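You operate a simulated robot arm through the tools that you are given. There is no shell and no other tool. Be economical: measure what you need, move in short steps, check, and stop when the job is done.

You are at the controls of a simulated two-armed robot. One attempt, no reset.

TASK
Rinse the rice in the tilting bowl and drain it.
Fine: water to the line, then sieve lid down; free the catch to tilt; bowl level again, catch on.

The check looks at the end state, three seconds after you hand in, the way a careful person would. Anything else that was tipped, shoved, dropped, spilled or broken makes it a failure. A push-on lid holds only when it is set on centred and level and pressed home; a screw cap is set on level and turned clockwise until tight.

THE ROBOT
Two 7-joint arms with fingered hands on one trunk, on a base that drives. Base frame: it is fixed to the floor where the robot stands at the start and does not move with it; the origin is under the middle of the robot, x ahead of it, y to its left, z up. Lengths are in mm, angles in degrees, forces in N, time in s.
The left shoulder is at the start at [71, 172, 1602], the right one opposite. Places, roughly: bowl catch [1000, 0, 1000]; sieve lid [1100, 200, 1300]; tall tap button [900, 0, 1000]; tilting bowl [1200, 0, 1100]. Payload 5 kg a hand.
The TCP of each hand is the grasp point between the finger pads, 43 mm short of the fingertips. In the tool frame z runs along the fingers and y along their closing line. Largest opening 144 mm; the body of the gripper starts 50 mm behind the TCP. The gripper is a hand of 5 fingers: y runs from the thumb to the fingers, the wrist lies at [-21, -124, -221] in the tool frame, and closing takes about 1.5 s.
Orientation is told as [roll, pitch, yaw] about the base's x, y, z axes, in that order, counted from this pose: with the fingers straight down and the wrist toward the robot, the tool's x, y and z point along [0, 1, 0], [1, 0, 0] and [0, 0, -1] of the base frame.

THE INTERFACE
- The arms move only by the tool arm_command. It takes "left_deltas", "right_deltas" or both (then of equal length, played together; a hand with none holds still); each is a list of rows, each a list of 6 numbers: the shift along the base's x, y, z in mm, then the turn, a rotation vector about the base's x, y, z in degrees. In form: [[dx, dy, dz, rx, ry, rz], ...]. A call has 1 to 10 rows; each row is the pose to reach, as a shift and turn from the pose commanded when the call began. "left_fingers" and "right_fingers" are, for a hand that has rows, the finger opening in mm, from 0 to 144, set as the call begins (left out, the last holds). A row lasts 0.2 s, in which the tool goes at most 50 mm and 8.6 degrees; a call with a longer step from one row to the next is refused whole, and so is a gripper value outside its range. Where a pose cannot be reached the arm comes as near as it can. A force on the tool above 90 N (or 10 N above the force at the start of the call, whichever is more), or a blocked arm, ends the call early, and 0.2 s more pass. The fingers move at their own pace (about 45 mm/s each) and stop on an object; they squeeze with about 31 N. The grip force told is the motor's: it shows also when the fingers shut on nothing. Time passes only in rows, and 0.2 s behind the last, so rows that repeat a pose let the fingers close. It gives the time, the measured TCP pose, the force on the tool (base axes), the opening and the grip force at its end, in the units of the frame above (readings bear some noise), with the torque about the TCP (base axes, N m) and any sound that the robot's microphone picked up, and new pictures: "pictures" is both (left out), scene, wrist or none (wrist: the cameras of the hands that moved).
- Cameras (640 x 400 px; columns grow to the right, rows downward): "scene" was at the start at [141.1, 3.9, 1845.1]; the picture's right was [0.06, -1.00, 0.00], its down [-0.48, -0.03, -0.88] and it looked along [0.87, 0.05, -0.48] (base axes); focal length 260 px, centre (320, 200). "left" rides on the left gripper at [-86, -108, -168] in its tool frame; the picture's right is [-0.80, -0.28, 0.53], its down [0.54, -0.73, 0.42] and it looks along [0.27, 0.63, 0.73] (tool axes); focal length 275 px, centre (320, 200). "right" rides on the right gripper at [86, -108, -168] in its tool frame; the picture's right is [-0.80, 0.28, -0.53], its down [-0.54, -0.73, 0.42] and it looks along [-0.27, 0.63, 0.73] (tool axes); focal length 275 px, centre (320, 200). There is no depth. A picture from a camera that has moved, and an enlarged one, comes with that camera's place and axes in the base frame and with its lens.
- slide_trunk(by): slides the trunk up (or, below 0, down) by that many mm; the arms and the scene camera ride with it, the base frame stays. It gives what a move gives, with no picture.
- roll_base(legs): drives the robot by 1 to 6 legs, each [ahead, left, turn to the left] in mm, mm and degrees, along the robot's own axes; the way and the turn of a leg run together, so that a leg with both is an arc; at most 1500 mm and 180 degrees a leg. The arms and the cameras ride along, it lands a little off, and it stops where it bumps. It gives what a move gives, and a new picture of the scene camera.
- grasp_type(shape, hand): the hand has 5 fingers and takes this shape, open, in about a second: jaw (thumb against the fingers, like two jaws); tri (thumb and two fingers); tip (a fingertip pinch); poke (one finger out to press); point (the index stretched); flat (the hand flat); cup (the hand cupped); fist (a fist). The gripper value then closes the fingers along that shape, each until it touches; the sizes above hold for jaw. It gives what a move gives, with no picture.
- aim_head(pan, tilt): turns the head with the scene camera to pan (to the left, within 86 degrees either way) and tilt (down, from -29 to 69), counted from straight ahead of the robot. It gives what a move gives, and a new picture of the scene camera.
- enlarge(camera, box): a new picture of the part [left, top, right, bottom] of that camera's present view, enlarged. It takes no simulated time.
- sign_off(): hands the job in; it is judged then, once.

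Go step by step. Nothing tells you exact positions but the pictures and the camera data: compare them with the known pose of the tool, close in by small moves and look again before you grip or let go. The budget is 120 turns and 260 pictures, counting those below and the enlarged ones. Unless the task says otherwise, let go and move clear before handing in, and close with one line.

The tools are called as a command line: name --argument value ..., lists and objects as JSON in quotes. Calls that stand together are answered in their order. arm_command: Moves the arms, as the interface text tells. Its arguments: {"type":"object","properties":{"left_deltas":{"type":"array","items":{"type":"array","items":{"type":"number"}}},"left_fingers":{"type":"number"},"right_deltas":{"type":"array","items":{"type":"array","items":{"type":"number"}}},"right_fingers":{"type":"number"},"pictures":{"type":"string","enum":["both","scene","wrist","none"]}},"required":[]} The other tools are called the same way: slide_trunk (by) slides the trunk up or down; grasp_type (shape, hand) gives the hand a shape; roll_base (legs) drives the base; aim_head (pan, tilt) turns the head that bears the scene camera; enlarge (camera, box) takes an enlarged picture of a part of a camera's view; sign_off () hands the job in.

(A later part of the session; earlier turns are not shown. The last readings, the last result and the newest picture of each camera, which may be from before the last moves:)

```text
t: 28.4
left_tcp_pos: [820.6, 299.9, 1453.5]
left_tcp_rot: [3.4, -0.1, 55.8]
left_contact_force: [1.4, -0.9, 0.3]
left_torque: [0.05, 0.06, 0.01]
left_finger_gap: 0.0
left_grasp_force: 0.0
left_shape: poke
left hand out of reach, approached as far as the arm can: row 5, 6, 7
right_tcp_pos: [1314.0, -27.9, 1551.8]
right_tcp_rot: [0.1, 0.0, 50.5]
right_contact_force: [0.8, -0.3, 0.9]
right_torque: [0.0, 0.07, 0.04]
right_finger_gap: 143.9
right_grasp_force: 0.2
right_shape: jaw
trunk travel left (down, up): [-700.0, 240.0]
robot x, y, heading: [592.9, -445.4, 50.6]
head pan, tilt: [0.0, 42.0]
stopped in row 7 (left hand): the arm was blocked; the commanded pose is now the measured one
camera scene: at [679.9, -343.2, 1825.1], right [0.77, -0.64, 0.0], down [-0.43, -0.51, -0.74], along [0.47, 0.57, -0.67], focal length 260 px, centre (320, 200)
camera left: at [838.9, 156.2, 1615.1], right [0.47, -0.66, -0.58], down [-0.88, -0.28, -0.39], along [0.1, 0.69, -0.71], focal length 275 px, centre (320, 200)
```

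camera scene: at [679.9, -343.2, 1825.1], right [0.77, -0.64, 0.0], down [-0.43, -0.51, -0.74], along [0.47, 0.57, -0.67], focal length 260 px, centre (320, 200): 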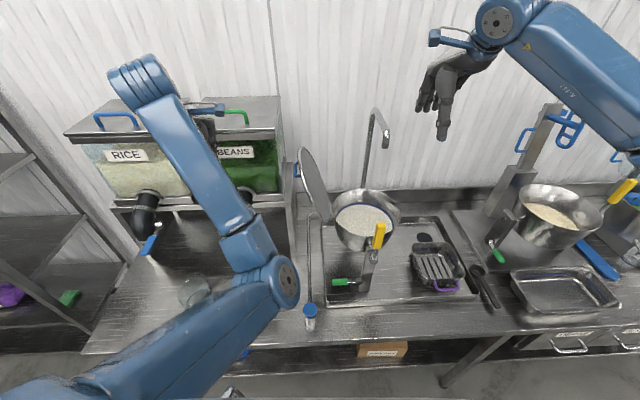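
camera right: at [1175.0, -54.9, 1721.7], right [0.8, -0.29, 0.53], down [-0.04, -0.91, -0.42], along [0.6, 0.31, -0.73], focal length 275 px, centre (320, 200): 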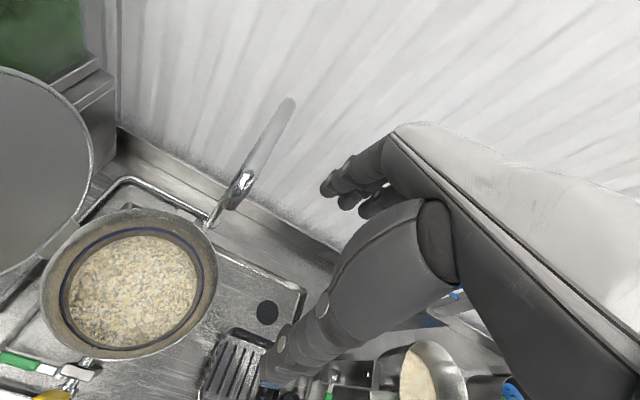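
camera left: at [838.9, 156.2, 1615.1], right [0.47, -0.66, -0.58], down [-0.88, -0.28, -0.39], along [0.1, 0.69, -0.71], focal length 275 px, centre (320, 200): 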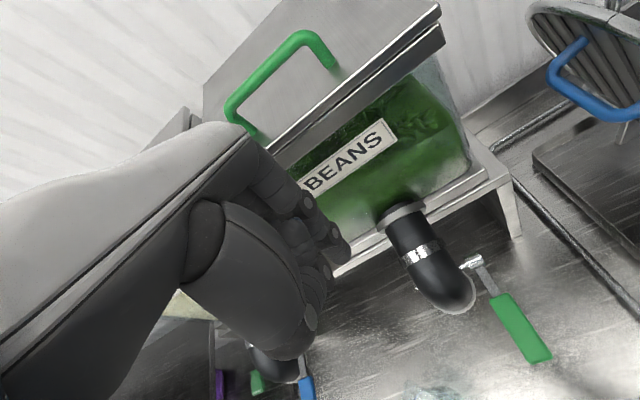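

The arm is cramped at this height. Raising the trunk gives it room (hands ride up clear of everything).

slide_trunk --by 220

arm_command --left_deltas '[[15, 0, 0, 0, 0, 0], [60, 0, 0, -1.7, -2.8, -2], [100, -10, 0, -1.7, -2.8, -4], [130, -25, 0, -1.7, -2.8, -5], [150, -60, 0, -1.7, -2.8, -5], [158, -100, 0, -1.7, -2.8, -5]]' --pictures "both"

```text
t: 30.7
left_tcp_pos: [819.1, 303.0, 1670.1]
left_tcp_rot: [3.4, 0.0, 55.6]
left_contact_force: [0.2, -0.3, -0.2]
left_torque: [0.01, 0.02, 0.01]
left_finger_gap: 0.0
left_grasp_force: 0.0
left_shape: poke
right_tcp_pos: [1312.1, -26.1, 1773.3]
right_tcp_rot: [-0.1, 0.0, 50.5]
right_contact_force: [0.1, 0.3, 0.3]
right_torque: [-0.02, -0.01, -0.01]
right_finger_gap: 143.7
right_grasp_force: 0.0
right_shape: jaw
trunk travel left (down, up): [-920.0, 20.0]
robot x, y, heading: [593.7, -441.8, 50.6]
head pan, tilt: [0.0, 42.0]
```

```text
t: 32.3
left_tcp_pos: [945.9, 241.3, 1685.7]
left_tcp_rot: [3.1, -2.1, 54.3]
left_contact_force: [-0.1, 0.0, 0.0]
left_torque: [0.01, -0.01, 0.01]
left_finger_gap: 0.0
left_grasp_force: 0.0
left_shape: poke
right_tcp_pos: [1311.5, -25.9, 1773.5]
right_tcp_rot: [0.1, 0.0, 50.6]
right_contact_force: [0.2, -0.2, 0.9]
right_torque: [0.04, 0.01, -0.03]
right_finger_gap: 143.5
right_grasp_force: 0.1
right_shape: jaw
trunk travel left (down, up): [-920.0, 20.0]
robot x, y, heading: [592.0, -442.2, 50.3]
head pan, tilt: [0.0, 42.0]
stopped in row 6 (left hand): the arm was blocked; the commanded pose is now the measured one
camera scene: at [678.2, -340.6, 2045.1], right [0.77, -0.64, 0.0], down [-0.43, -0.52, -0.74], along [0.47, 0.57, -0.67], focal length 260 px, centre (320, 200)
camera left: at [956.8, 93.2, 1844.5], right [0.47, -0.66, -0.59], down [-0.87, -0.25, -0.42], along [0.13, 0.71, -0.69], focal length 275 px, centre (320, 200)
```

scene: 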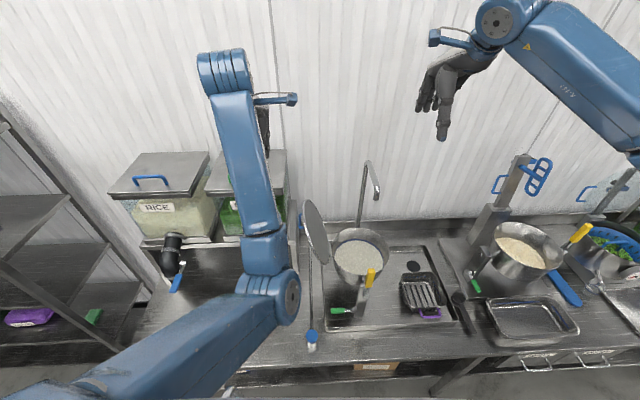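
left: 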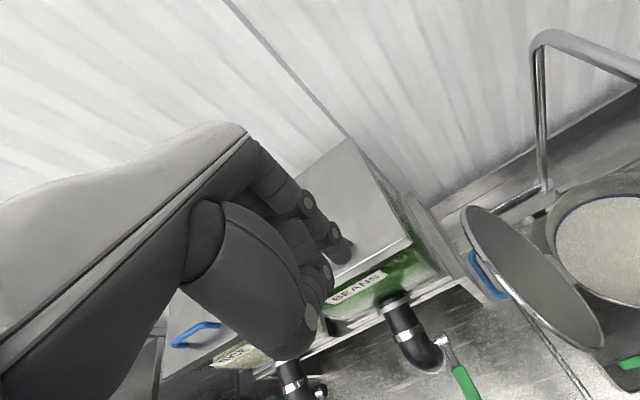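

arm_command --left_deltas '[[0, 0, -40, 0, 0, 0], [0, 0, -80, 0, 0, 0], [0, 0, -120, 0, 0, 0], [0, 0, -160, -1, -1.5, 0], [0, 0, -180, -2, -2, -1]]' --pictures "none"

arm_command --left_deltas '[[15, -10, 0, 0, 0, 0], [30, -30, 0, 0, 0, 0], [35, -42, 0, 0, 0, 0], [35, -42, 0, 0, 0, 0]]' --pictures "both"

```text
t: 33.7
left_tcp_pos: [930.5, 272.9, 1530.5]
left_tcp_rot: [2.2, -4.1, 55.0]
left_contact_force: [0.7, 0.1, 0.4]
left_torque: [0.02, 0.03, 0.0]
left_finger_gap: 0.0
left_grasp_force: 0.0
left_shape: poke
right_tcp_pos: [1311.5, -25.7, 1772.7]
right_tcp_rot: [0.0, 0.0, 50.5]
right_contact_force: [0.2, -0.8, 0.1]
right_torque: [0.01, 0.02, 0.01]
right_finger_gap: 143.8
right_grasp_force: 0.0
right_shape: jaw
trunk travel left (down, up): [-920.0, 20.0]
robot x, y, heading: [592.4, -444.3, 50.5]
head pan, tilt: [0.0, 42.0]
stopped in row 5 (left hand): the arm was blocked; the commanded pose is now the measured one
```

```text
t: 34.9
left_tcp_pos: [950.5, 260.5, 1552.5]
left_tcp_rot: [4.1, -6.4, 56.4]
left_contact_force: [-0.2, -0.3, 0.8]
left_torque: [0.0, 0.01, -0.01]
left_finger_gap: 0.1
left_grasp_force: 0.2
left_shape: poke
right_tcp_pos: [1310.3, -24.8, 1771.7]
right_tcp_rot: [0.0, 0.3, 50.6]
right_contact_force: [0.9, -0.3, 0.3]
right_torque: [-0.04, -0.01, 0.0]
right_finger_gap: 143.7
right_grasp_force: 0.1
right_shape: jaw
trunk travel left (down, up): [-920.0, 20.0]
robot x, y, heading: [599.1, -442.6, 50.4]
head pan, tilt: [0.0, 42.0]
stopped in row 4 (left hand): the arm was blocked; the commanded pose is now the measured one
camera scene: at [677.4, -339.1, 2045.0], right [0.77, -0.64, 0.0], down [-0.43, -0.52, -0.74], along [0.47, 0.57, -0.67], focal length 260 px, centre (320, 200)
camera left: at [962.7, 101.5, 1701.5], right [0.51, -0.6, -0.62], down [-0.85, -0.25, -0.46], along [0.12, 0.76, -0.64], focal length 275 px, centre (320, 200)
```

scene: 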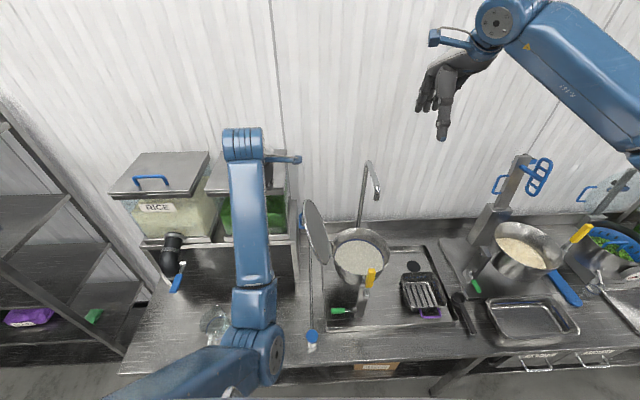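
left: 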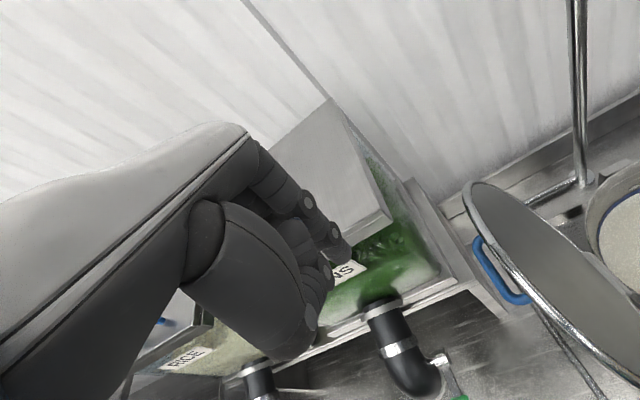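

The left elbow has swung inward. I'll unwind it by returning to the comfortable initial posture (further out and higher).

arm_command --left_deltas '[[0, 10, 45, 0, 0, 0], [0, 20, 90, 0, 0, 0], [-5, 30, 135, -1, 4, 0], [-10, 40, 180, -2, 6, 0], [-20, 55, 220, -3, 7, -3], [-26, 62, 260, -3, 7, -6]]' --pictures "scene"

```text
t: 36.3
left_tcp_pos: [926.5, 317.0, 1814.0]
left_tcp_rot: [7.6, 0.5, 50.0]
left_contact_force: [-0.4, 0.0, -0.9]
left_torque: [0.01, -0.01, 0.0]
left_finger_gap: 0.0
left_grasp_force: 0.1
left_shape: poke
right_tcp_pos: [1311.1, -26.2, 1774.3]
right_tcp_rot: [0.1, -0.1, 50.5]
right_contact_force: [0.1, -0.1, 0.6]
right_torque: [0.03, 0.0, -0.01]
right_finger_gap: 143.8
right_grasp_force: 0.0
right_shape: jaw
trunk travel left (down, up): [-920.0, 20.0]
robot x, y, heading: [593.3, -442.5, 50.5]
head pan, tilt: [0.0, 42.0]
camera scene: at [677.9, -341.4, 2044.9], right [0.77, -0.64, 0.0], down [-0.43, -0.52, -0.74], along [0.47, 0.57, -0.67], focal length 260 px, centre (320, 200)
```

scene: 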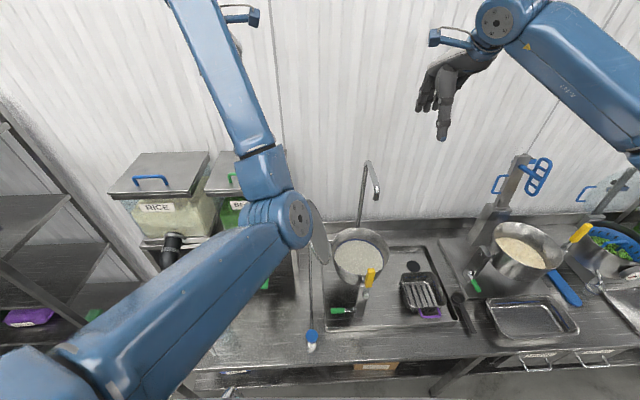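

I'll try stretching the left arm out over the bins (high) to straighten the elbow.

arm_command --left_deltas '[[-10, 35, -10, -2, -2, 0], [-22, 70, -20, -4, -5, 0], [-35, 105, -30, -4, -5, 0], [-48, 140, -40, -4, -5, 0], [-60, 175, -50, -4, -5, 0], [-68, 205, -60, -4, -5, 0], [-80, 235, -70, -4, -5, 0]]' --pictures "scene"

```text
t: 37.9
left_tcp_pos: [845.6, 554.5, 1735.8]
left_tcp_rot: [1.1, 0.3, 50.0]
left_contact_force: [-0.2, 0.4, -0.5]
left_torque: [-0.02, 0.04, -0.03]
left_finger_gap: 0.0
left_grasp_force: 0.0
left_shape: poke
right_tcp_pos: [1310.0, -23.7, 1773.0]
right_tcp_rot: [-0.1, 0.2, 50.4]
right_contact_force: [-0.2, -0.2, 0.9]
right_torque: [-0.01, -0.03, -0.02]
right_finger_gap: 143.6
right_grasp_force: 0.0
right_shape: jaw
trunk travel left (down, up): [-920.0, 20.0]
robot x, y, heading: [590.0, -441.9, 50.5]
head pan, tilt: [0.0, 42.0]
camera scene: at [675.9, -337.6, 2045.0], right [0.77, -0.64, 0.0], down [-0.43, -0.52, -0.74], along [0.47, 0.57, -0.67], focal length 260 px, centre (320, 200)
```

scene: 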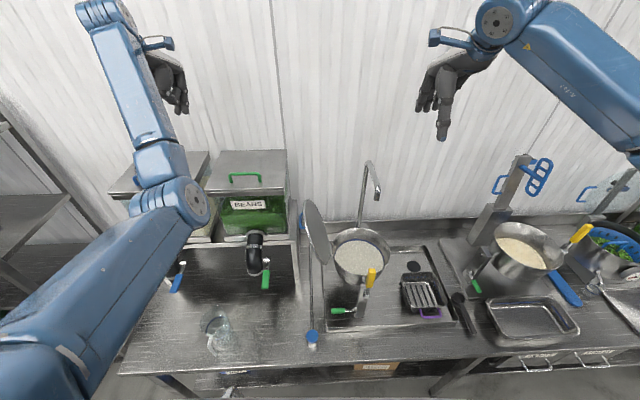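

Left arm is parked clear over the bins. I'll use the right arm (good posture) for the lid: set poke and bring it across above the lid.

grasp_type --shape "poke" --hand "right"

arm_command --right_deltas '[[-36, 24, -20, 0, 0, 0], [-72, 48, -40, 0, 0, 0], [-108, 73, -60, 0, 0, 0], [-144, 97, -80, 0, 0, 0], [-180, 122, -100, 0, 0, 0], [-216, 146, -120, 0, 0, 0], [-252, 170, -140, 0, 0, 0], [-288, 195, -160, 0, 0, 0], [-324, 215, -180, 0, 0, 0], [-324, 215, -180, 0, 0, 0]]' --pictures "both"

```text
t: 38.8
left_tcp_pos: [846.6, 552.5, 1737.3]
left_tcp_rot: [1.3, 0.3, 50.1]
left_contact_force: [-0.4, -0.2, -0.5]
left_torque: [0.0, -0.02, 0.01]
left_finger_gap: 0.2
left_grasp_force: 0.1
left_shape: poke
right_tcp_pos: [1311.0, -24.7, 1773.8]
right_tcp_rot: [0.0, 0.1, 50.5]
right_contact_force: [-0.8, -0.2, -0.2]
right_torque: [0.01, -0.04, -0.04]
right_finger_gap: 0.0
right_grasp_force: 0.1
right_shape: poke
trunk travel left (down, up): [-920.0, 20.0]
robot x, y, heading: [592.5, -439.2, 50.6]
head pan, tilt: [0.0, 42.0]
```

```text
t: 41.0
left_tcp_pos: [844.9, 553.1, 1736.6]
left_tcp_rot: [1.3, 0.2, 50.1]
left_contact_force: [-0.2, 0.5, -0.7]
left_torque: [0.0, 0.0, -0.01]
left_finger_gap: 0.2
left_grasp_force: 0.0
left_shape: poke
right_tcp_pos: [984.0, 191.9, 1594.1]
right_tcp_rot: [0.0, 0.1, 50.5]
right_contact_force: [0.1, -0.2, -0.9]
right_torque: [0.0, -0.02, 0.01]
right_finger_gap: 0.1
right_grasp_force: 0.0
right_shape: poke
trunk travel left (down, up): [-920.0, 20.0]
robot x, y, heading: [589.5, -442.4, 50.4]
head pan, tilt: [0.0, 42.0]
camera scene: at [676.7, -338.7, 2045.0], right [0.77, -0.64, 0.0], down [-0.43, -0.52, -0.74], along [0.47, 0.57, -0.67], focal length 260 px, centre (320, 200)
camera right: at [847.4, 163.4, 1762.8], right [0.8, -0.29, 0.53], down [-0.04, -0.91, -0.42], along [0.6, 0.31, -0.73], focal length 275 px, centre (320, 200)
```

scene: 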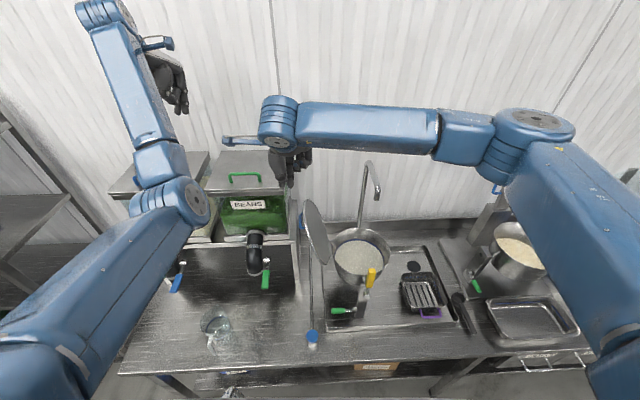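
right: 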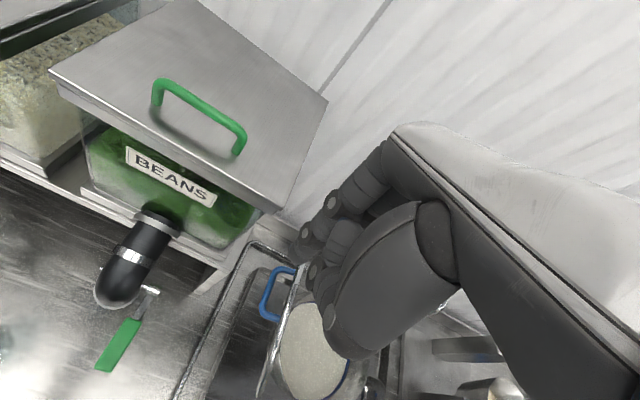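

Right arm reaches well. Shift a bit further left (away from the handle) and lower beside it, then look.

arm_command --right_deltas '[[-20, 8, -30, 0, 0, 0], [-36, 14, -70, 0, 0, 0], [-36, 14, -115, 0, 0, 0], [-36, 14, -160, 0, 0, 0], [-36, 14, -160, 0, 0, 0]]' --pictures "both"

enlarge --camera "scene" --box '[230, 120, 400, 280]'

```text
t: 42.2
left_tcp_pos: [846.1, 553.3, 1737.1]
left_tcp_rot: [1.2, 0.2, 50.1]
left_contact_force: [-0.1, -0.5, -0.6]
left_torque: [-0.01, 0.03, 0.01]
left_finger_gap: 0.0
left_grasp_force: 0.2
left_shape: poke
right_tcp_pos: [952.6, 202.5, 1433.9]
right_tcp_rot: [0.1, 0.0, 50.5]
right_contact_force: [-0.8, -0.2, 1.1]
right_torque: [0.03, -0.02, -0.01]
right_finger_gap: 0.2
right_grasp_force: 0.1
right_shape: poke
trunk travel left (down, up): [-920.0, 20.0]
robot x, y, heading: [591.6, -440.6, 50.8]
head pan, tilt: [0.0, 42.0]
camera scene: at [677.5, -339.3, 2045.0], right [0.77, -0.64, 0.0], down [-0.43, -0.52, -0.74], along [0.47, 0.57, -0.67], focal length 260 px, centre (320, 200)
camera right: at [816.4, 173.6, 1602.7], right [0.8, -0.29, 0.53], down [-0.04, -0.91, -0.42], along [0.6, 0.31, -0.73], focal length 275 px, centre (320, 200)
```

scene: 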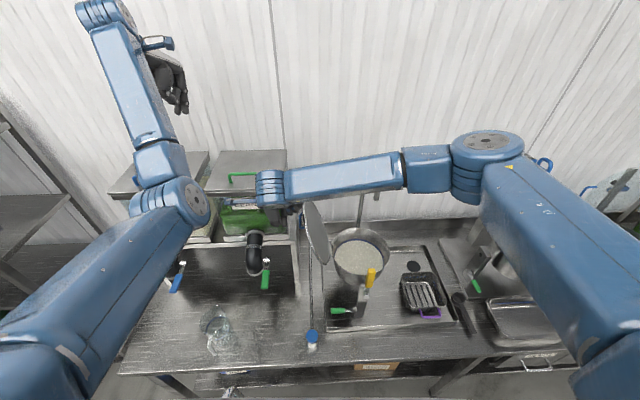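
right: 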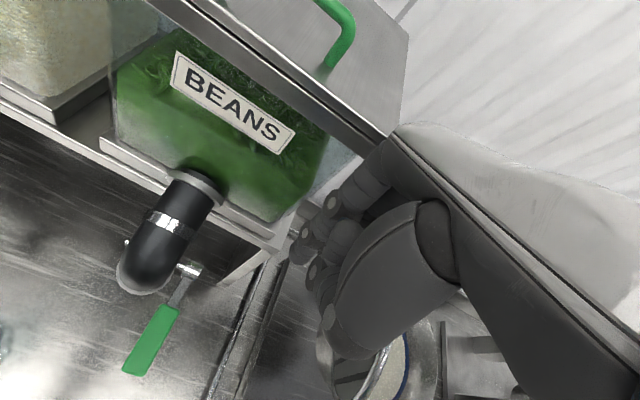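

```text
2.50 times, centred on (315, 200) of scene
camera zoom: at [677.5, -339.3, 2045.0], right [0.77, -0.64, 0.0], down [-0.43, -0.52, -0.74], along [0.47, 0.57, -0.67], focal length 650 px, centre (332, 200)
```

zoom: 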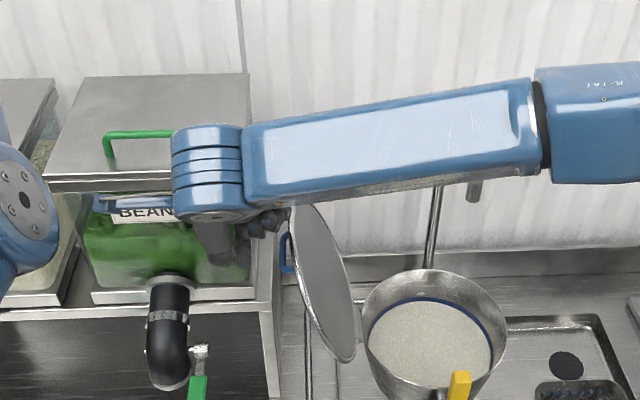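

arm_command --right_deltas '[[0, 0, -20, 0, 0, 0], [0, 0, -40, 0, 0, 0], [0, 0, -60, 0, 0, 0], [0, 0, -60, 0, 0, 0]]' --pictures "wrist"

enlarge --camera "scene" --box '[260, 170, 360, 250]'

```text
t: 43.2
left_tcp_pos: [846.0, 553.0, 1736.2]
left_tcp_rot: [1.2, 0.2, 50.1]
left_contact_force: [0.7, -0.5, -0.5]
left_torque: [0.01, -0.04, 0.01]
left_finger_gap: 0.3
left_grasp_force: 0.1
left_shape: poke
right_tcp_pos: [951.1, 204.1, 1375.0]
right_tcp_rot: [0.0, 0.2, 50.5]
right_contact_force: [-0.7, 0.1, 1.1]
right_torque: [0.01, -0.01, 0.02]
right_finger_gap: 0.2
right_grasp_force: 0.0
right_shape: poke
trunk travel left (down, up): [-920.0, 20.0]
robot x, y, heading: [593.7, -438.1, 50.6]
head pan, tilt: [0.0, 42.0]
camera right: at [813.9, 174.1, 1543.3], right [0.8, -0.29, 0.53], down [-0.04, -0.91, -0.42], along [0.6, 0.31, -0.73], focal length 275 px, centre (320, 200)
```

right: 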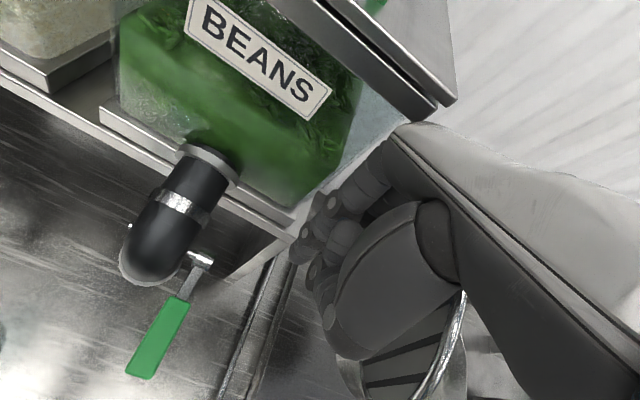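

```text
5.00 times, centred on (310, 210) of scene
camera zoom: at [676.6, -339.2, 2045.1], right [0.77, -0.64, 0.0], down [-0.43, -0.52, -0.74], along [0.47, 0.57, -0.67], focal length 1300 px, centre (370, 150)
```

zoom: 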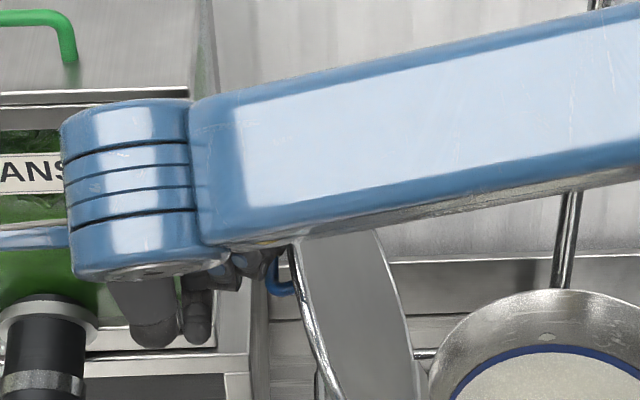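

Hand is beside the handle. Push the lid toward the bowl, slowly.

arm_command --right_deltas '[[16, -12, 0, 0, 0, 0], [32, -24, 0, 0, 0, 0], [48, -36, 0, 0, 0, 0], [64, -48, 2, 0, 0, 0], [80, -60, 4, 0, 0, 0]]' --pictures "scene"

enlarge --camera "scene" --box '[260, 170, 400, 280]'

```text
t: 44.4
left_tcp_pos: [845.8, 549.6, 1738.2]
left_tcp_rot: [1.2, 0.1, 50.1]
left_contact_force: [0.3, -1.4, -0.5]
left_torque: [0.04, 0.03, 0.05]
left_finger_gap: 0.2
left_grasp_force: 0.0
left_shape: poke
right_tcp_pos: [1031.6, 142.6, 1380.4]
right_tcp_rot: [0.1, -0.3, 50.4]
right_contact_force: [2.2, 6.2, 29.2]
right_torque: [-0.93, -1.42, 0.59]
right_finger_gap: 0.0
right_grasp_force: 0.1
right_shape: poke
trunk travel left (down, up): [-920.0, 20.0]
robot x, y, heading: [594.5, -440.5, 50.2]
head pan, tilt: [0.0, 42.0]
camera scene: at [676.8, -342.2, 2045.6], right [0.77, -0.64, 0.0], down [-0.43, -0.52, -0.74], along [0.47, 0.57, -0.67], focal length 260 px, centre (320, 200)
```

scene: 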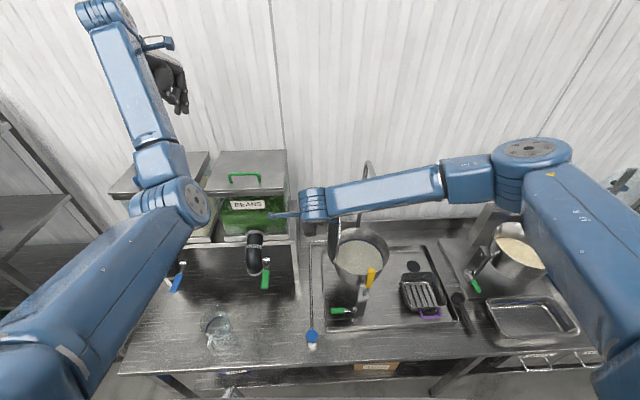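

```text
3.64 times, centred on (330, 225) of scene
camera zoom: at [676.8, -342.2, 2045.6], right [0.77, -0.64, 0.0], down [-0.43, -0.52, -0.74], along [0.47, 0.57, -0.67], focal length 945 px, centre (284, 109)
```

zoom: 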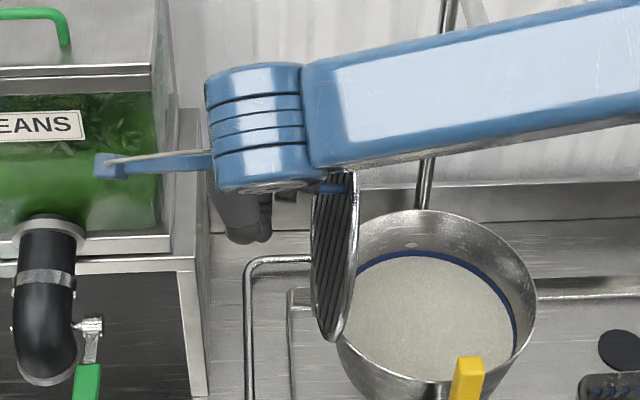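

arm_command --right_deltas '[[4, -3, 12, 0, 0, 0], [16, -12, 16, 0, 0, 0], [32, -24, 18, 0, 0, 0], [48, -36, 18, 0, 0, 0]]' --pictures "wrist"

enlarge --camera "scene" --box '[260, 170, 400, 280]'

```text
t: 45.4
left_tcp_pos: [847.1, 551.7, 1737.2]
left_tcp_rot: [1.3, 0.2, 50.1]
left_contact_force: [0.0, -0.3, 0.3]
left_torque: [0.03, -0.01, -0.02]
left_finger_gap: 0.2
left_grasp_force: 0.0
left_shape: poke
right_tcp_pos: [1078.5, 106.5, 1394.7]
right_tcp_rot: [0.0, 0.0, 50.6]
right_contact_force: [-0.1, -0.4, -1.1]
right_torque: [0.04, 0.02, 0.0]
right_finger_gap: 0.0
right_grasp_force: 0.0
right_shape: poke
trunk travel left (down, up): [-920.0, 20.0]
robot x, y, heading: [588.9, -441.3, 50.6]
head pan, tilt: [0.0, 42.0]
camera right: at [942.3, 76.9, 1563.5], right [0.8, -0.29, 0.53], down [-0.04, -0.91, -0.42], along [0.6, 0.31, -0.73], focal length 275 px, centre (320, 200)
```

right: 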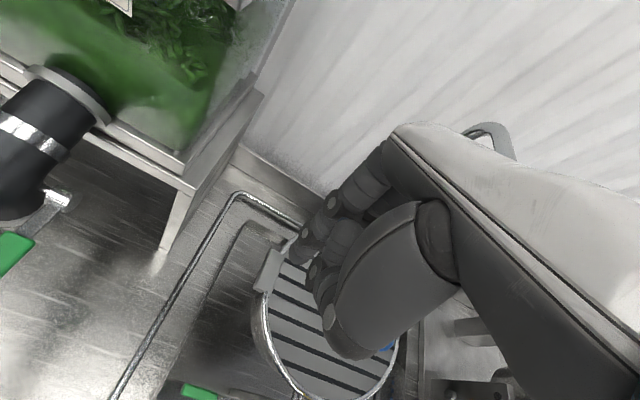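

```text
3.64 times, centred on (330, 225) of scene
camera zoom: at [678.7, -341.2, 2045.0], right [0.77, -0.64, 0.0], down [-0.43, -0.52, -0.74], along [0.47, 0.57, -0.67], focal length 945 px, centre (284, 109)
```

zoom: 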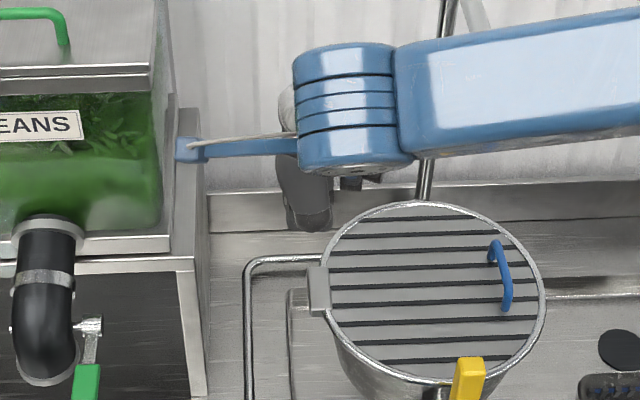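

The lid has swung down onto the bowl. I'll make a fist and go over the handle near [1260,-10] to press it home.

grasp_type --shape "fist" --hand "right"

arm_command --right_deltas '[[36, -25, 0, 0, 0, 0], [72, -50, 0, 0, 0, 0], [108, -75, 0, 0, 0, 0], [144, -100, 0, 0, 0, 0], [178, -121, 0, 0, 0, 0], [178, -121, -40, 0, 0, 0], [178, -121, -70, 0, 0, 0]]' --pictures "both"

enlarge --camera "scene" --box '[310, 150, 430, 290]'

```text
t: 46.3
left_tcp_pos: [846.9, 552.5, 1736.6]
left_tcp_rot: [1.2, 0.3, 50.1]
left_contact_force: [-0.7, -0.4, -0.1]
left_torque: [-0.02, -0.01, 0.0]
left_finger_gap: 0.0
left_grasp_force: 0.0
left_shape: poke
right_tcp_pos: [1078.0, 109.1, 1394.7]
right_tcp_rot: [0.0, 0.0, 50.5]
right_contact_force: [0.0, 1.2, -0.2]
right_torque: [-0.08, 0.08, -0.07]
right_finger_gap: 0.0
right_grasp_force: 0.1
right_shape: fist
trunk travel left (down, up): [-920.0, 20.0]
robot x, y, heading: [590.6, -441.2, 50.3]
head pan, tilt: [0.0, 42.0]
```

```text
t: 47.9
left_tcp_pos: [847.5, 554.8, 1736.2]
left_tcp_rot: [1.2, 0.3, 50.1]
left_contact_force: [0.0, 0.2, 0.3]
left_torque: [-0.01, 0.0, -0.04]
left_finger_gap: 0.1
left_grasp_force: 0.0
left_shape: poke
right_tcp_pos: [1258.4, -11.0, 1325.4]
right_tcp_rot: [0.1, 0.0, 50.5]
right_contact_force: [1.3, -0.1, 0.4]
right_torque: [-0.02, 0.03, 0.02]
right_finger_gap: 0.0
right_grasp_force: 0.1
right_shape: fist
trunk travel left (down, up): [-920.0, 20.0]
robot x, y, heading: [591.5, -442.2, 50.6]
head pan, tilt: [0.0, 42.0]
camera scene: at [677.9, -337.1, 2044.9], right [0.77, -0.64, 0.0], down [-0.43, -0.52, -0.74], along [0.47, 0.57, -0.67], focal length 260 px, centre (320, 200)
camera right: at [1122.3, -40.5, 1493.1], right [0.8, -0.29, 0.53], down [-0.04, -0.91, -0.42], along [0.61, 0.31, -0.73], focal length 275 px, centre (320, 200)
```

scene: 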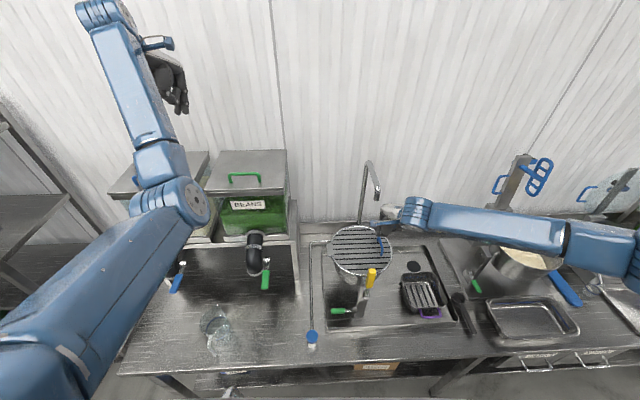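
right: 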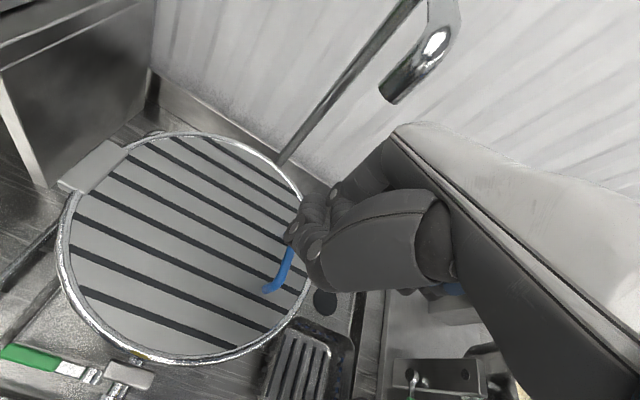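

```text
2.86 times, centred on (370, 220) of scene
camera zoom: at [677.9, -337.1, 2044.9], right [0.77, -0.64, 0.0], down [-0.43, -0.52, -0.74], along [0.47, 0.57, -0.67], focal length 743 px, centre (177, 143)
```

zoom: 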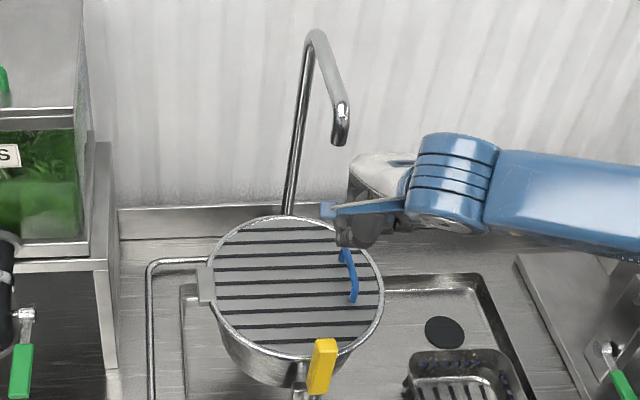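

arm_command --right_deltas '[[0, -4, -20, 0, 0, 0], [0, -4, -40, 0, 0, 0], [0, -4, -55, 0, 0, 0], [0, -4, -65, 0, 0, 0], [0, -4, -75, 0, 0, 0]]' --pictures "wrist"

```text
t: 49.1
left_tcp_pos: [847.5, 551.4, 1737.5]
left_tcp_rot: [1.1, 0.2, 50.2]
left_contact_force: [0.2, 0.2, -0.5]
left_torque: [0.01, 0.02, 0.02]
left_finger_gap: 0.1
left_grasp_force: 0.1
left_shape: poke
right_tcp_pos: [1257.7, -17.7, 1249.9]
right_tcp_rot: [-0.1, 0.0, 50.4]
right_contact_force: [0.8, -0.9, 0.6]
right_torque: [0.02, 0.02, 0.01]
right_finger_gap: 0.1
right_grasp_force: 0.1
right_shape: fist
trunk travel left (down, up): [-920.0, 20.0]
robot x, y, heading: [590.8, -441.9, 50.5]
head pan, tilt: [0.0, 42.0]
camera right: at [1121.9, -48.0, 1418.1], right [0.8, -0.29, 0.53], down [-0.04, -0.91, -0.42], along [0.6, 0.31, -0.73], focal length 275 px, centre (320, 200)
```

right: 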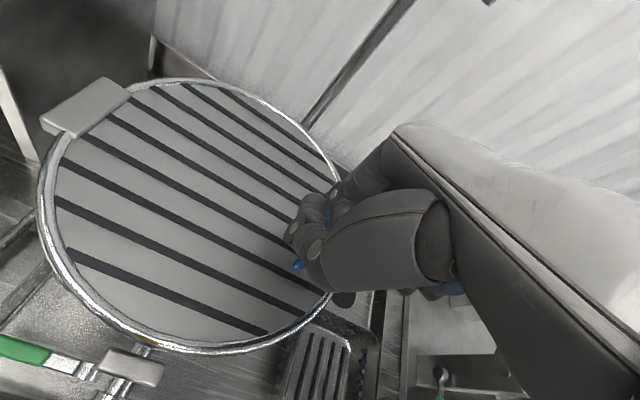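

Nearly on the handle; continue down to contact and press.

arm_command --right_deltas '[[0, 0, -8, 0, 0, 0], [0, 0, -16, 0, 0, 0], [0, 0, -24, 0, 0, 0], [0, 0, -30, 0, 0, 0]]' --pictures "none"

```text
t: 50.1
left_tcp_pos: [840.7, 551.9, 1738.1]
left_tcp_rot: [1.1, 0.1, 50.0]
left_contact_force: [0.6, 0.0, -0.4]
left_torque: [0.0, 0.02, 0.02]
left_finger_gap: 0.1
left_grasp_force: 0.1
left_shape: poke
right_tcp_pos: [1253.2, -14.2, 1223.2]
right_tcp_rot: [-0.1, -0.1, 50.8]
right_contact_force: [-5.2, 5.5, 16.7]
right_torque: [0.35, -0.38, 0.24]
right_finger_gap: 0.0
right_grasp_force: 0.0
right_shape: fist
trunk travel left (down, up): [-920.0, 20.0]
robot x, y, heading: [591.7, -441.6, 50.4]
head pan, tilt: [0.0, 42.0]
```

arm_command --right_deltas '[[0, 0, -4, 0, 0, 0], [0, 0, -8, 0, 0, 0], [0, 0, -10, 0, 0, 0]]' --pictures "wrist"

```text
t: 50.9
left_tcp_pos: [839.3, 550.9, 1738.8]
left_tcp_rot: [1.2, 0.0, 50.1]
left_contact_force: [0.6, -0.2, 0.4]
left_torque: [-0.02, -0.04, 0.0]
left_finger_gap: 0.1
left_grasp_force: 0.1
left_shape: poke
right_tcp_pos: [1253.5, -14.3, 1218.5]
right_tcp_rot: [0.1, -0.6, 50.5]
right_contact_force: [-5.6, 11.8, 50.1]
right_torque: [0.83, -0.95, 0.29]
right_finger_gap: 0.1
right_grasp_force: 0.1
right_shape: fist
trunk travel left (down, up): [-920.0, 20.0]
robot x, y, heading: [595.4, -440.4, 50.7]
head pan, tilt: [0.0, 42.0]
camera right: at [1115.6, -45.6, 1386.4], right [0.79, -0.29, 0.54], down [-0.04, -0.9, -0.43], along [0.61, 0.32, -0.73], focal length 275 px, centre (320, 200)
```

right: 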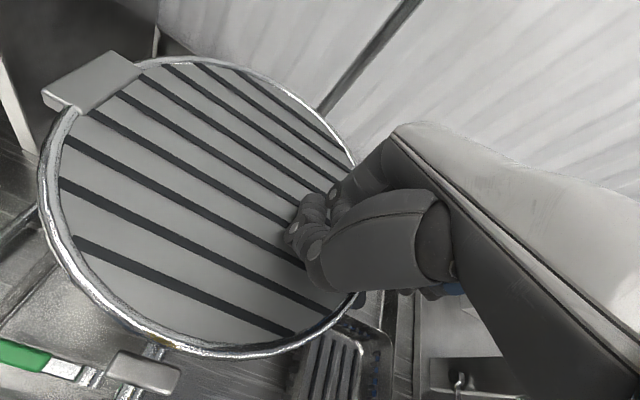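

arm_command --right_deltas '[[0, 0, -3, 0, 0, 0], [0, 0, -4, 0, 0, 0], [0, 0, -4, 0, 0, 0]]' --pictures "none"

arm_command --right_deltas '[[0, 0, 30, 0, 0, 0], [0, 0, 75, 0, 0, 0], [0, 0, 120, 0, 0, 0], [0, 0, 165, 0, 0, 0], [20, -15, 200, 0, 0, 0], [55, -42, 215, 0, 0, 0], [90, -68, 215, 0, 0, 0], [125, -94, 215, 0, 0, 0]]' --pictures "both"

enlarge --camera "scene" --box '[320, 210, 410, 290]'

```text
t: 51.7
left_tcp_pos: [838.1, 549.2, 1740.5]
left_tcp_rot: [1.1, -0.1, 50.2]
left_contact_force: [0.3, 0.5, -0.4]
left_torque: [-0.02, -0.01, -0.03]
left_finger_gap: 0.3
left_grasp_force: 0.0
left_shape: poke
right_tcp_pos: [1252.7, -13.5, 1217.5]
right_tcp_rot: [0.2, -0.8, 50.6]
right_contact_force: [-7.7, 9.7, 63.1]
right_torque: [1.02, -1.17, 0.35]
right_finger_gap: 0.3
right_grasp_force: 0.0
right_shape: fist
trunk travel left (down, up): [-920.0, 20.0]
robot x, y, heading: [589.8, -439.0, 50.7]
head pan, tilt: [0.0, 42.0]
```

```text
t: 53.5
left_tcp_pos: [845.7, 552.1, 1737.5]
left_tcp_rot: [1.3, 0.2, 50.2]
left_contact_force: [-0.6, -0.4, -0.4]
left_torque: [-0.04, 0.0, 0.03]
left_finger_gap: 0.3
left_grasp_force: 0.0
left_shape: poke
right_tcp_pos: [1382.4, -105.3, 1419.1]
right_tcp_rot: [0.1, 0.0, 50.7]
right_contact_force: [-0.1, 0.2, -0.6]
right_torque: [-0.03, -0.05, 0.01]
right_finger_gap: 0.0
right_grasp_force: 0.0
right_shape: fist
trunk travel left (down, up): [-920.0, 20.0]
robot x, y, heading: [591.5, -443.3, 50.6]
head pan, tilt: [0.0, 42.0]
camera scene: at [677.3, -339.9, 2045.0], right [0.77, -0.64, 0.0], down [-0.43, -0.52, -0.74], along [0.47, 0.57, -0.67], focal length 260 px, centre (320, 200)
camera right: at [1246.0, -134.4, 1588.1], right [0.8, -0.29, 0.53], down [-0.04, -0.91, -0.42], along [0.6, 0.32, -0.73], focal length 275 px, centre (320, 200)
```

scene: 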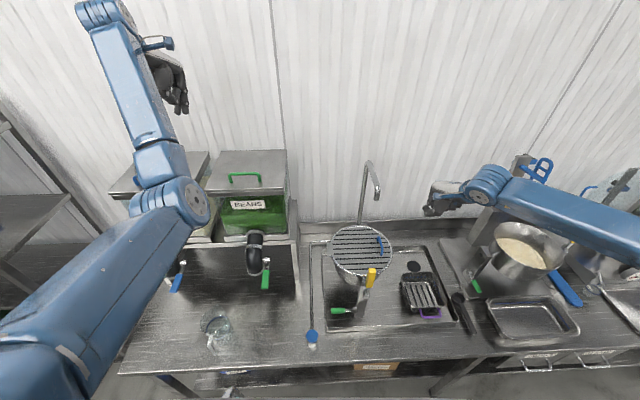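
right: 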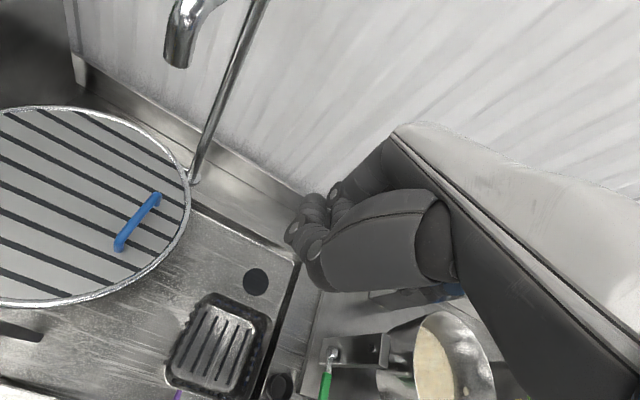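

```text
5.00 times, centred on (365, 250) of scene
camera zoom: at [677.3, -339.9, 2045.0], right [0.77, -0.64, 0.0], down [-0.43, -0.52, -0.74], along [0.47, 0.57, -0.67], focal length 1300 px, centre (95, -50)
```

zoom: 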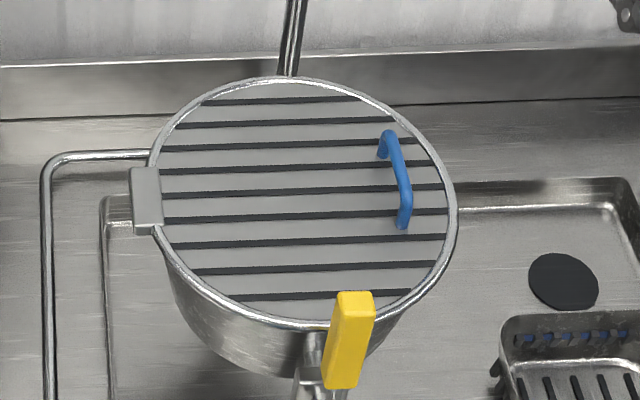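

Lid is seated level. Next the catch: I set the right hand to jaw and bring its camera in front of the catch for a close look.

arm_command --right_deltas '[[-40, -10, 10, 0, 0, 0], [-85, -15, 20, 0, 0, 0], [-130, -20, 20, 0, 0, 0], [-175, -25, 20, 0, 0, 0], [-220, -30, 20, 0, 0, 0], [-265, -35, 20, 0, 0, 0], [-310, -35, 10, 0, 0, 0], [-355, -30, 0, 0, 0, 0], [-400, -20, -20, 0, 0, 0], [-414, -14, -60, 0, 0, 0]]' --pictures "none"

arm_command --right_deltas '[[0, 0, -45, 0, 0, 0], [0, 0, -90, 0, 0, 0], [0, 0, -110, 0, 0, 0]]' --pictures "wrist"

enlarge --camera "scene" --box '[310, 260, 400, 340]'

```text
refused: row 9 steps farther than a row can; nothing moved
```

```text
t: 54.3
left_tcp_pos: [847.8, 553.4, 1736.6]
left_tcp_rot: [1.1, 0.2, 50.0]
left_contact_force: [-0.4, -0.3, 0.5]
left_torque: [-0.03, 0.02, 0.0]
left_finger_gap: 0.1
left_grasp_force: 0.2
left_shape: poke
right_tcp_pos: [1382.0, -109.1, 1309.9]
right_tcp_rot: [0.1, 0.1, 50.5]
right_contact_force: [-0.5, 0.5, 0.2]
right_torque: [0.02, 0.04, 0.01]
right_finger_gap: 0.0
right_grasp_force: 0.0
right_shape: fist
trunk travel left (down, up): [-920.0, 20.0]
robot x, y, heading: [590.3, -441.7, 50.5]
head pan, tilt: [0.0, 42.0]
camera right: at [1246.1, -138.9, 1479.5], right [0.8, -0.29, 0.53], down [-0.04, -0.91, -0.42], along [0.6, 0.31, -0.73], focal length 275 px, centre (320, 200)
```

right: 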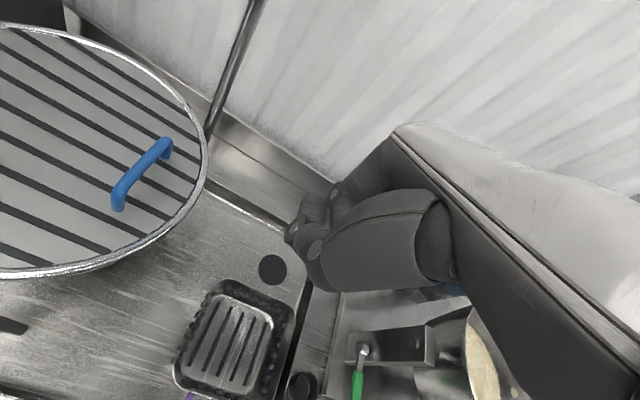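

```text
5.00 times, centred on (355, 300) of scene
camera zoom: at [678.2, -339.2, 2045.0], right [0.77, -0.64, 0.0], down [-0.43, -0.52, -0.74], along [0.47, 0.57, -0.67], focal length 1300 px, centre (145, -300)
```

zoom: 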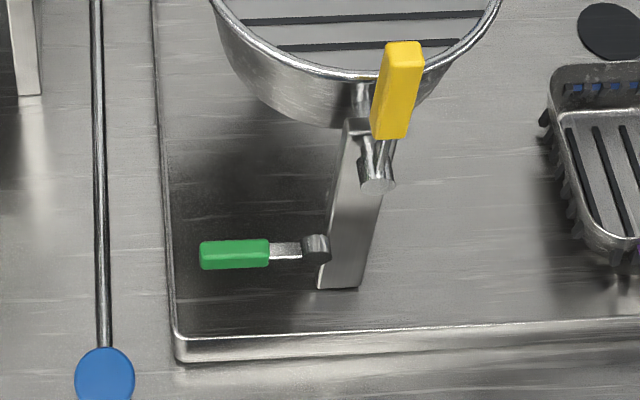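

One move was refused (step too long), the other ran harmlessly. Retrying with correct steps.

arm_command --right_deltas '[[0, 0, 45, 0, 0, 0], [0, 0, 90, 0, 0, 0], [-25, -6, 125, 0, 0, 0], [-70, -12, 130, 0, 0, 0], [-115, -18, 130, 0, 0, 0], [-160, -24, 130, 0, 0, 0], [-205, -30, 130, 0, 0, 0], [-250, -35, 130, 0, 0, 0], [-295, -35, 130, 0, 0, 0], [-340, -30, 130, 0, 0, 0]]' --pictures "none"

```text
t: 56.5
left_tcp_pos: [846.6, 554.2, 1735.9]
left_tcp_rot: [1.0, 0.2, 50.1]
left_contact_force: [0.2, -0.3, 0.2]
left_torque: [-0.01, 0.0, -0.03]
left_finger_gap: 0.0
left_grasp_force: 0.0
left_shape: poke
right_tcp_pos: [1043.3, -140.1, 1441.2]
right_tcp_rot: [-0.1, 0.0, 50.5]
right_contact_force: [-1.1, -0.3, 0.1]
right_torque: [-0.03, -0.03, -0.01]
right_finger_gap: 0.0
right_grasp_force: 0.1
right_shape: fist
trunk travel left (down, up): [-920.0, 20.0]
robot x, y, heading: [590.8, -442.4, 50.4]
head pan, tilt: [0.0, 42.0]
```

arm_command --right_deltas '[[-35, 10, -15, 0, 0, 0], [-70, 20, -40, 0, 0, 0], [-72, 20, -85, 0, 0, 0], [-72, 20, -130, 0, 0, 0], [-72, 20, -175, 0, 0, 0]]' --pictures "wrist"

grasp_type --shape "jaw" --hand "right"

```text
t: 57.7
left_tcp_pos: [845.1, 556.0, 1735.4]
left_tcp_rot: [1.0, 0.3, 50.0]
left_contact_force: [-0.9, 0.5, -0.2]
left_torque: [-0.04, -0.02, 0.04]
left_finger_gap: 0.0
left_grasp_force: 0.1
left_shape: poke
right_tcp_pos: [970.3, -114.6, 1269.0]
right_tcp_rot: [0.0, -0.1, 50.3]
right_contact_force: [0.1, 1.0, 0.6]
right_torque: [-0.13, -0.05, 0.01]
right_finger_gap: 0.2
right_grasp_force: 0.1
right_shape: fist
trunk travel left (down, up): [-920.0, 20.0]
robot x, y, heading: [589.2, -440.8, 50.8]
head pan, tilt: [0.0, 42.0]
camera right: at [833.7, -144.8, 1436.7], right [0.79, -0.29, 0.54], down [-0.04, -0.9, -0.42], along [0.61, 0.31, -0.73], focal length 275 px, centre (320, 200)
```

right: 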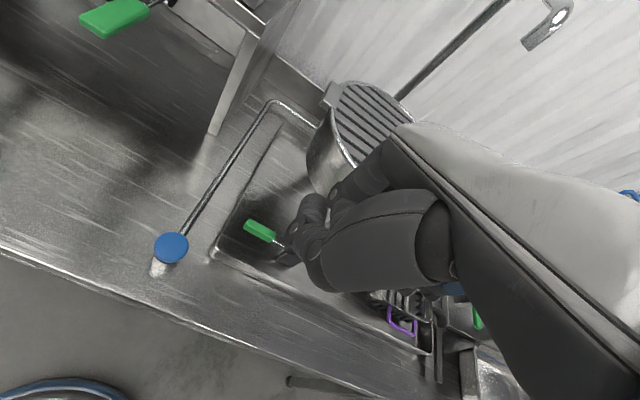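

```text
t: 58.6
left_tcp_pos: [844.6, 555.3, 1738.0]
left_tcp_rot: [1.1, 0.2, 50.1]
left_contact_force: [-0.8, -0.6, 0.4]
left_torque: [-0.03, -0.05, -0.01]
left_finger_gap: 0.0
left_grasp_force: 0.1
left_shape: poke
right_tcp_pos: [968.8, -117.6, 1267.6]
right_tcp_rot: [0.2, 0.1, 50.5]
right_contact_force: [0.0, 0.9, 0.8]
right_torque: [-0.02, 0.01, 0.01]
right_finger_gap: 143.6
right_grasp_force: 0.1
right_shape: jaw
trunk travel left (down, up): [-920.0, 20.0]
robot x, y, heading: [592.3, -441.1, 50.6]
head pan, tilt: [0.0, 42.0]
```

Catch grip centre is about [1043,-8,1010]. I'll approach above it with the hand tilted leftwards (away from the yellow handle), jaws 60 mm.

arm_command --right_deltas '[[10, 20, -20, -4, -5, 0], [25, 45, -40, -8, -10, 0], [40, 70, -60, -12, -15, 0], [55, 95, -85, -14.9, -20.1, 0], [68, 110, -120, -14.9, -20.1, 0], [68, 110, -150, -14.9, -20.1, 0]]' --right_fingers 60 --pictures "both"

enlarge --camera "scene" --box '[300, 230, 420, 340]'

enlarge --camera "right" --box '[190, 150, 450, 330]'

```text
t: 60.0
left_tcp_pos: [846.9, 553.3, 1737.1]
left_tcp_rot: [1.2, 0.2, 50.0]
left_contact_force: [0.1, 0.8, -0.6]
left_torque: [-0.04, 0.04, 0.0]
left_finger_gap: 0.0
left_grasp_force: 0.1
left_shape: poke
right_tcp_pos: [1038.9, -10.2, 1114.7]
right_tcp_rot: [-25.1, -1.2, 51.0]
right_contact_force: [-9.2, 0.4, 1.2]
right_torque: [0.04, -0.35, 0.19]
right_finger_gap: 60.3
right_grasp_force: 0.1
right_shape: jaw
trunk travel left (down, up): [-920.0, 20.0]
robot x, y, heading: [592.1, -444.6, 50.4]
head pan, tilt: [0.0, 42.0]
camera scene: at [677.6, -338.4, 2045.0], right [0.77, -0.64, 0.0], down [-0.43, -0.52, -0.74], along [0.47, 0.57, -0.67], focal length 260 px, centre (320, 200)
camera right: at [852.4, -2.5, 1229.4], right [0.55, -0.11, 0.83], down [0.06, -0.98, -0.17], along [0.83, 0.15, -0.54], focal length 275 px, centre (320, 200)
```

scene: 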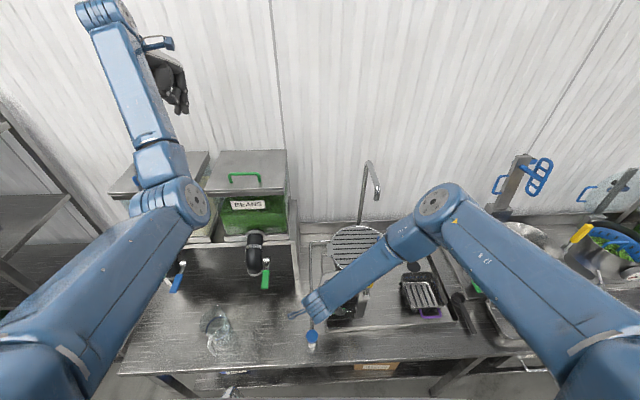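
right: 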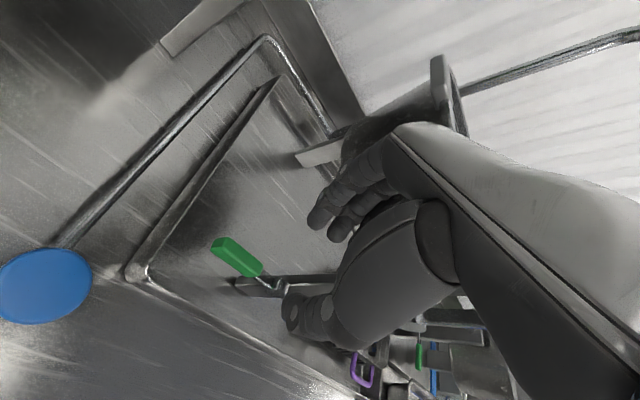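

```text
3.64 times, centred on (360, 285) of scene
camera zoom: at [677.6, -338.4, 2045.0], right [0.77, -0.64, 0.0], down [-0.43, -0.52, -0.74], along [0.47, 0.57, -0.67], focal length 945 px, centre (174, -109)
```

zoom: 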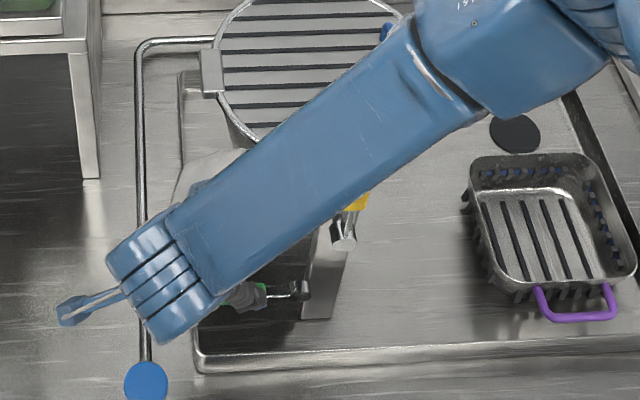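

```text
2.22 times, centred on (320, 240) of right
camera zoom: at [852.4, -2.5, 1229.4], right [0.55, -0.11, 0.83], down [0.06, -0.98, -0.17], along [0.83, 0.15, -0.54], focal length 612 px, centre (320, 111)
```

zoom: 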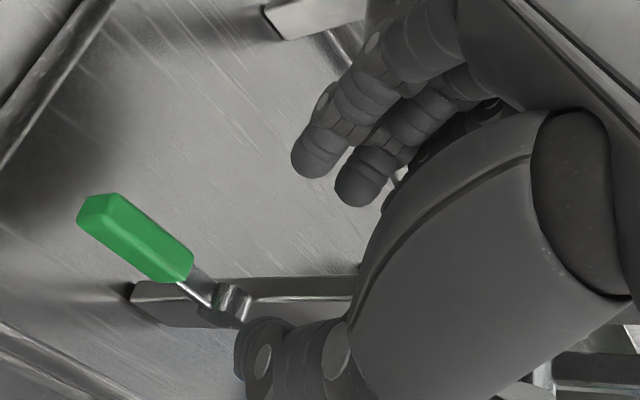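

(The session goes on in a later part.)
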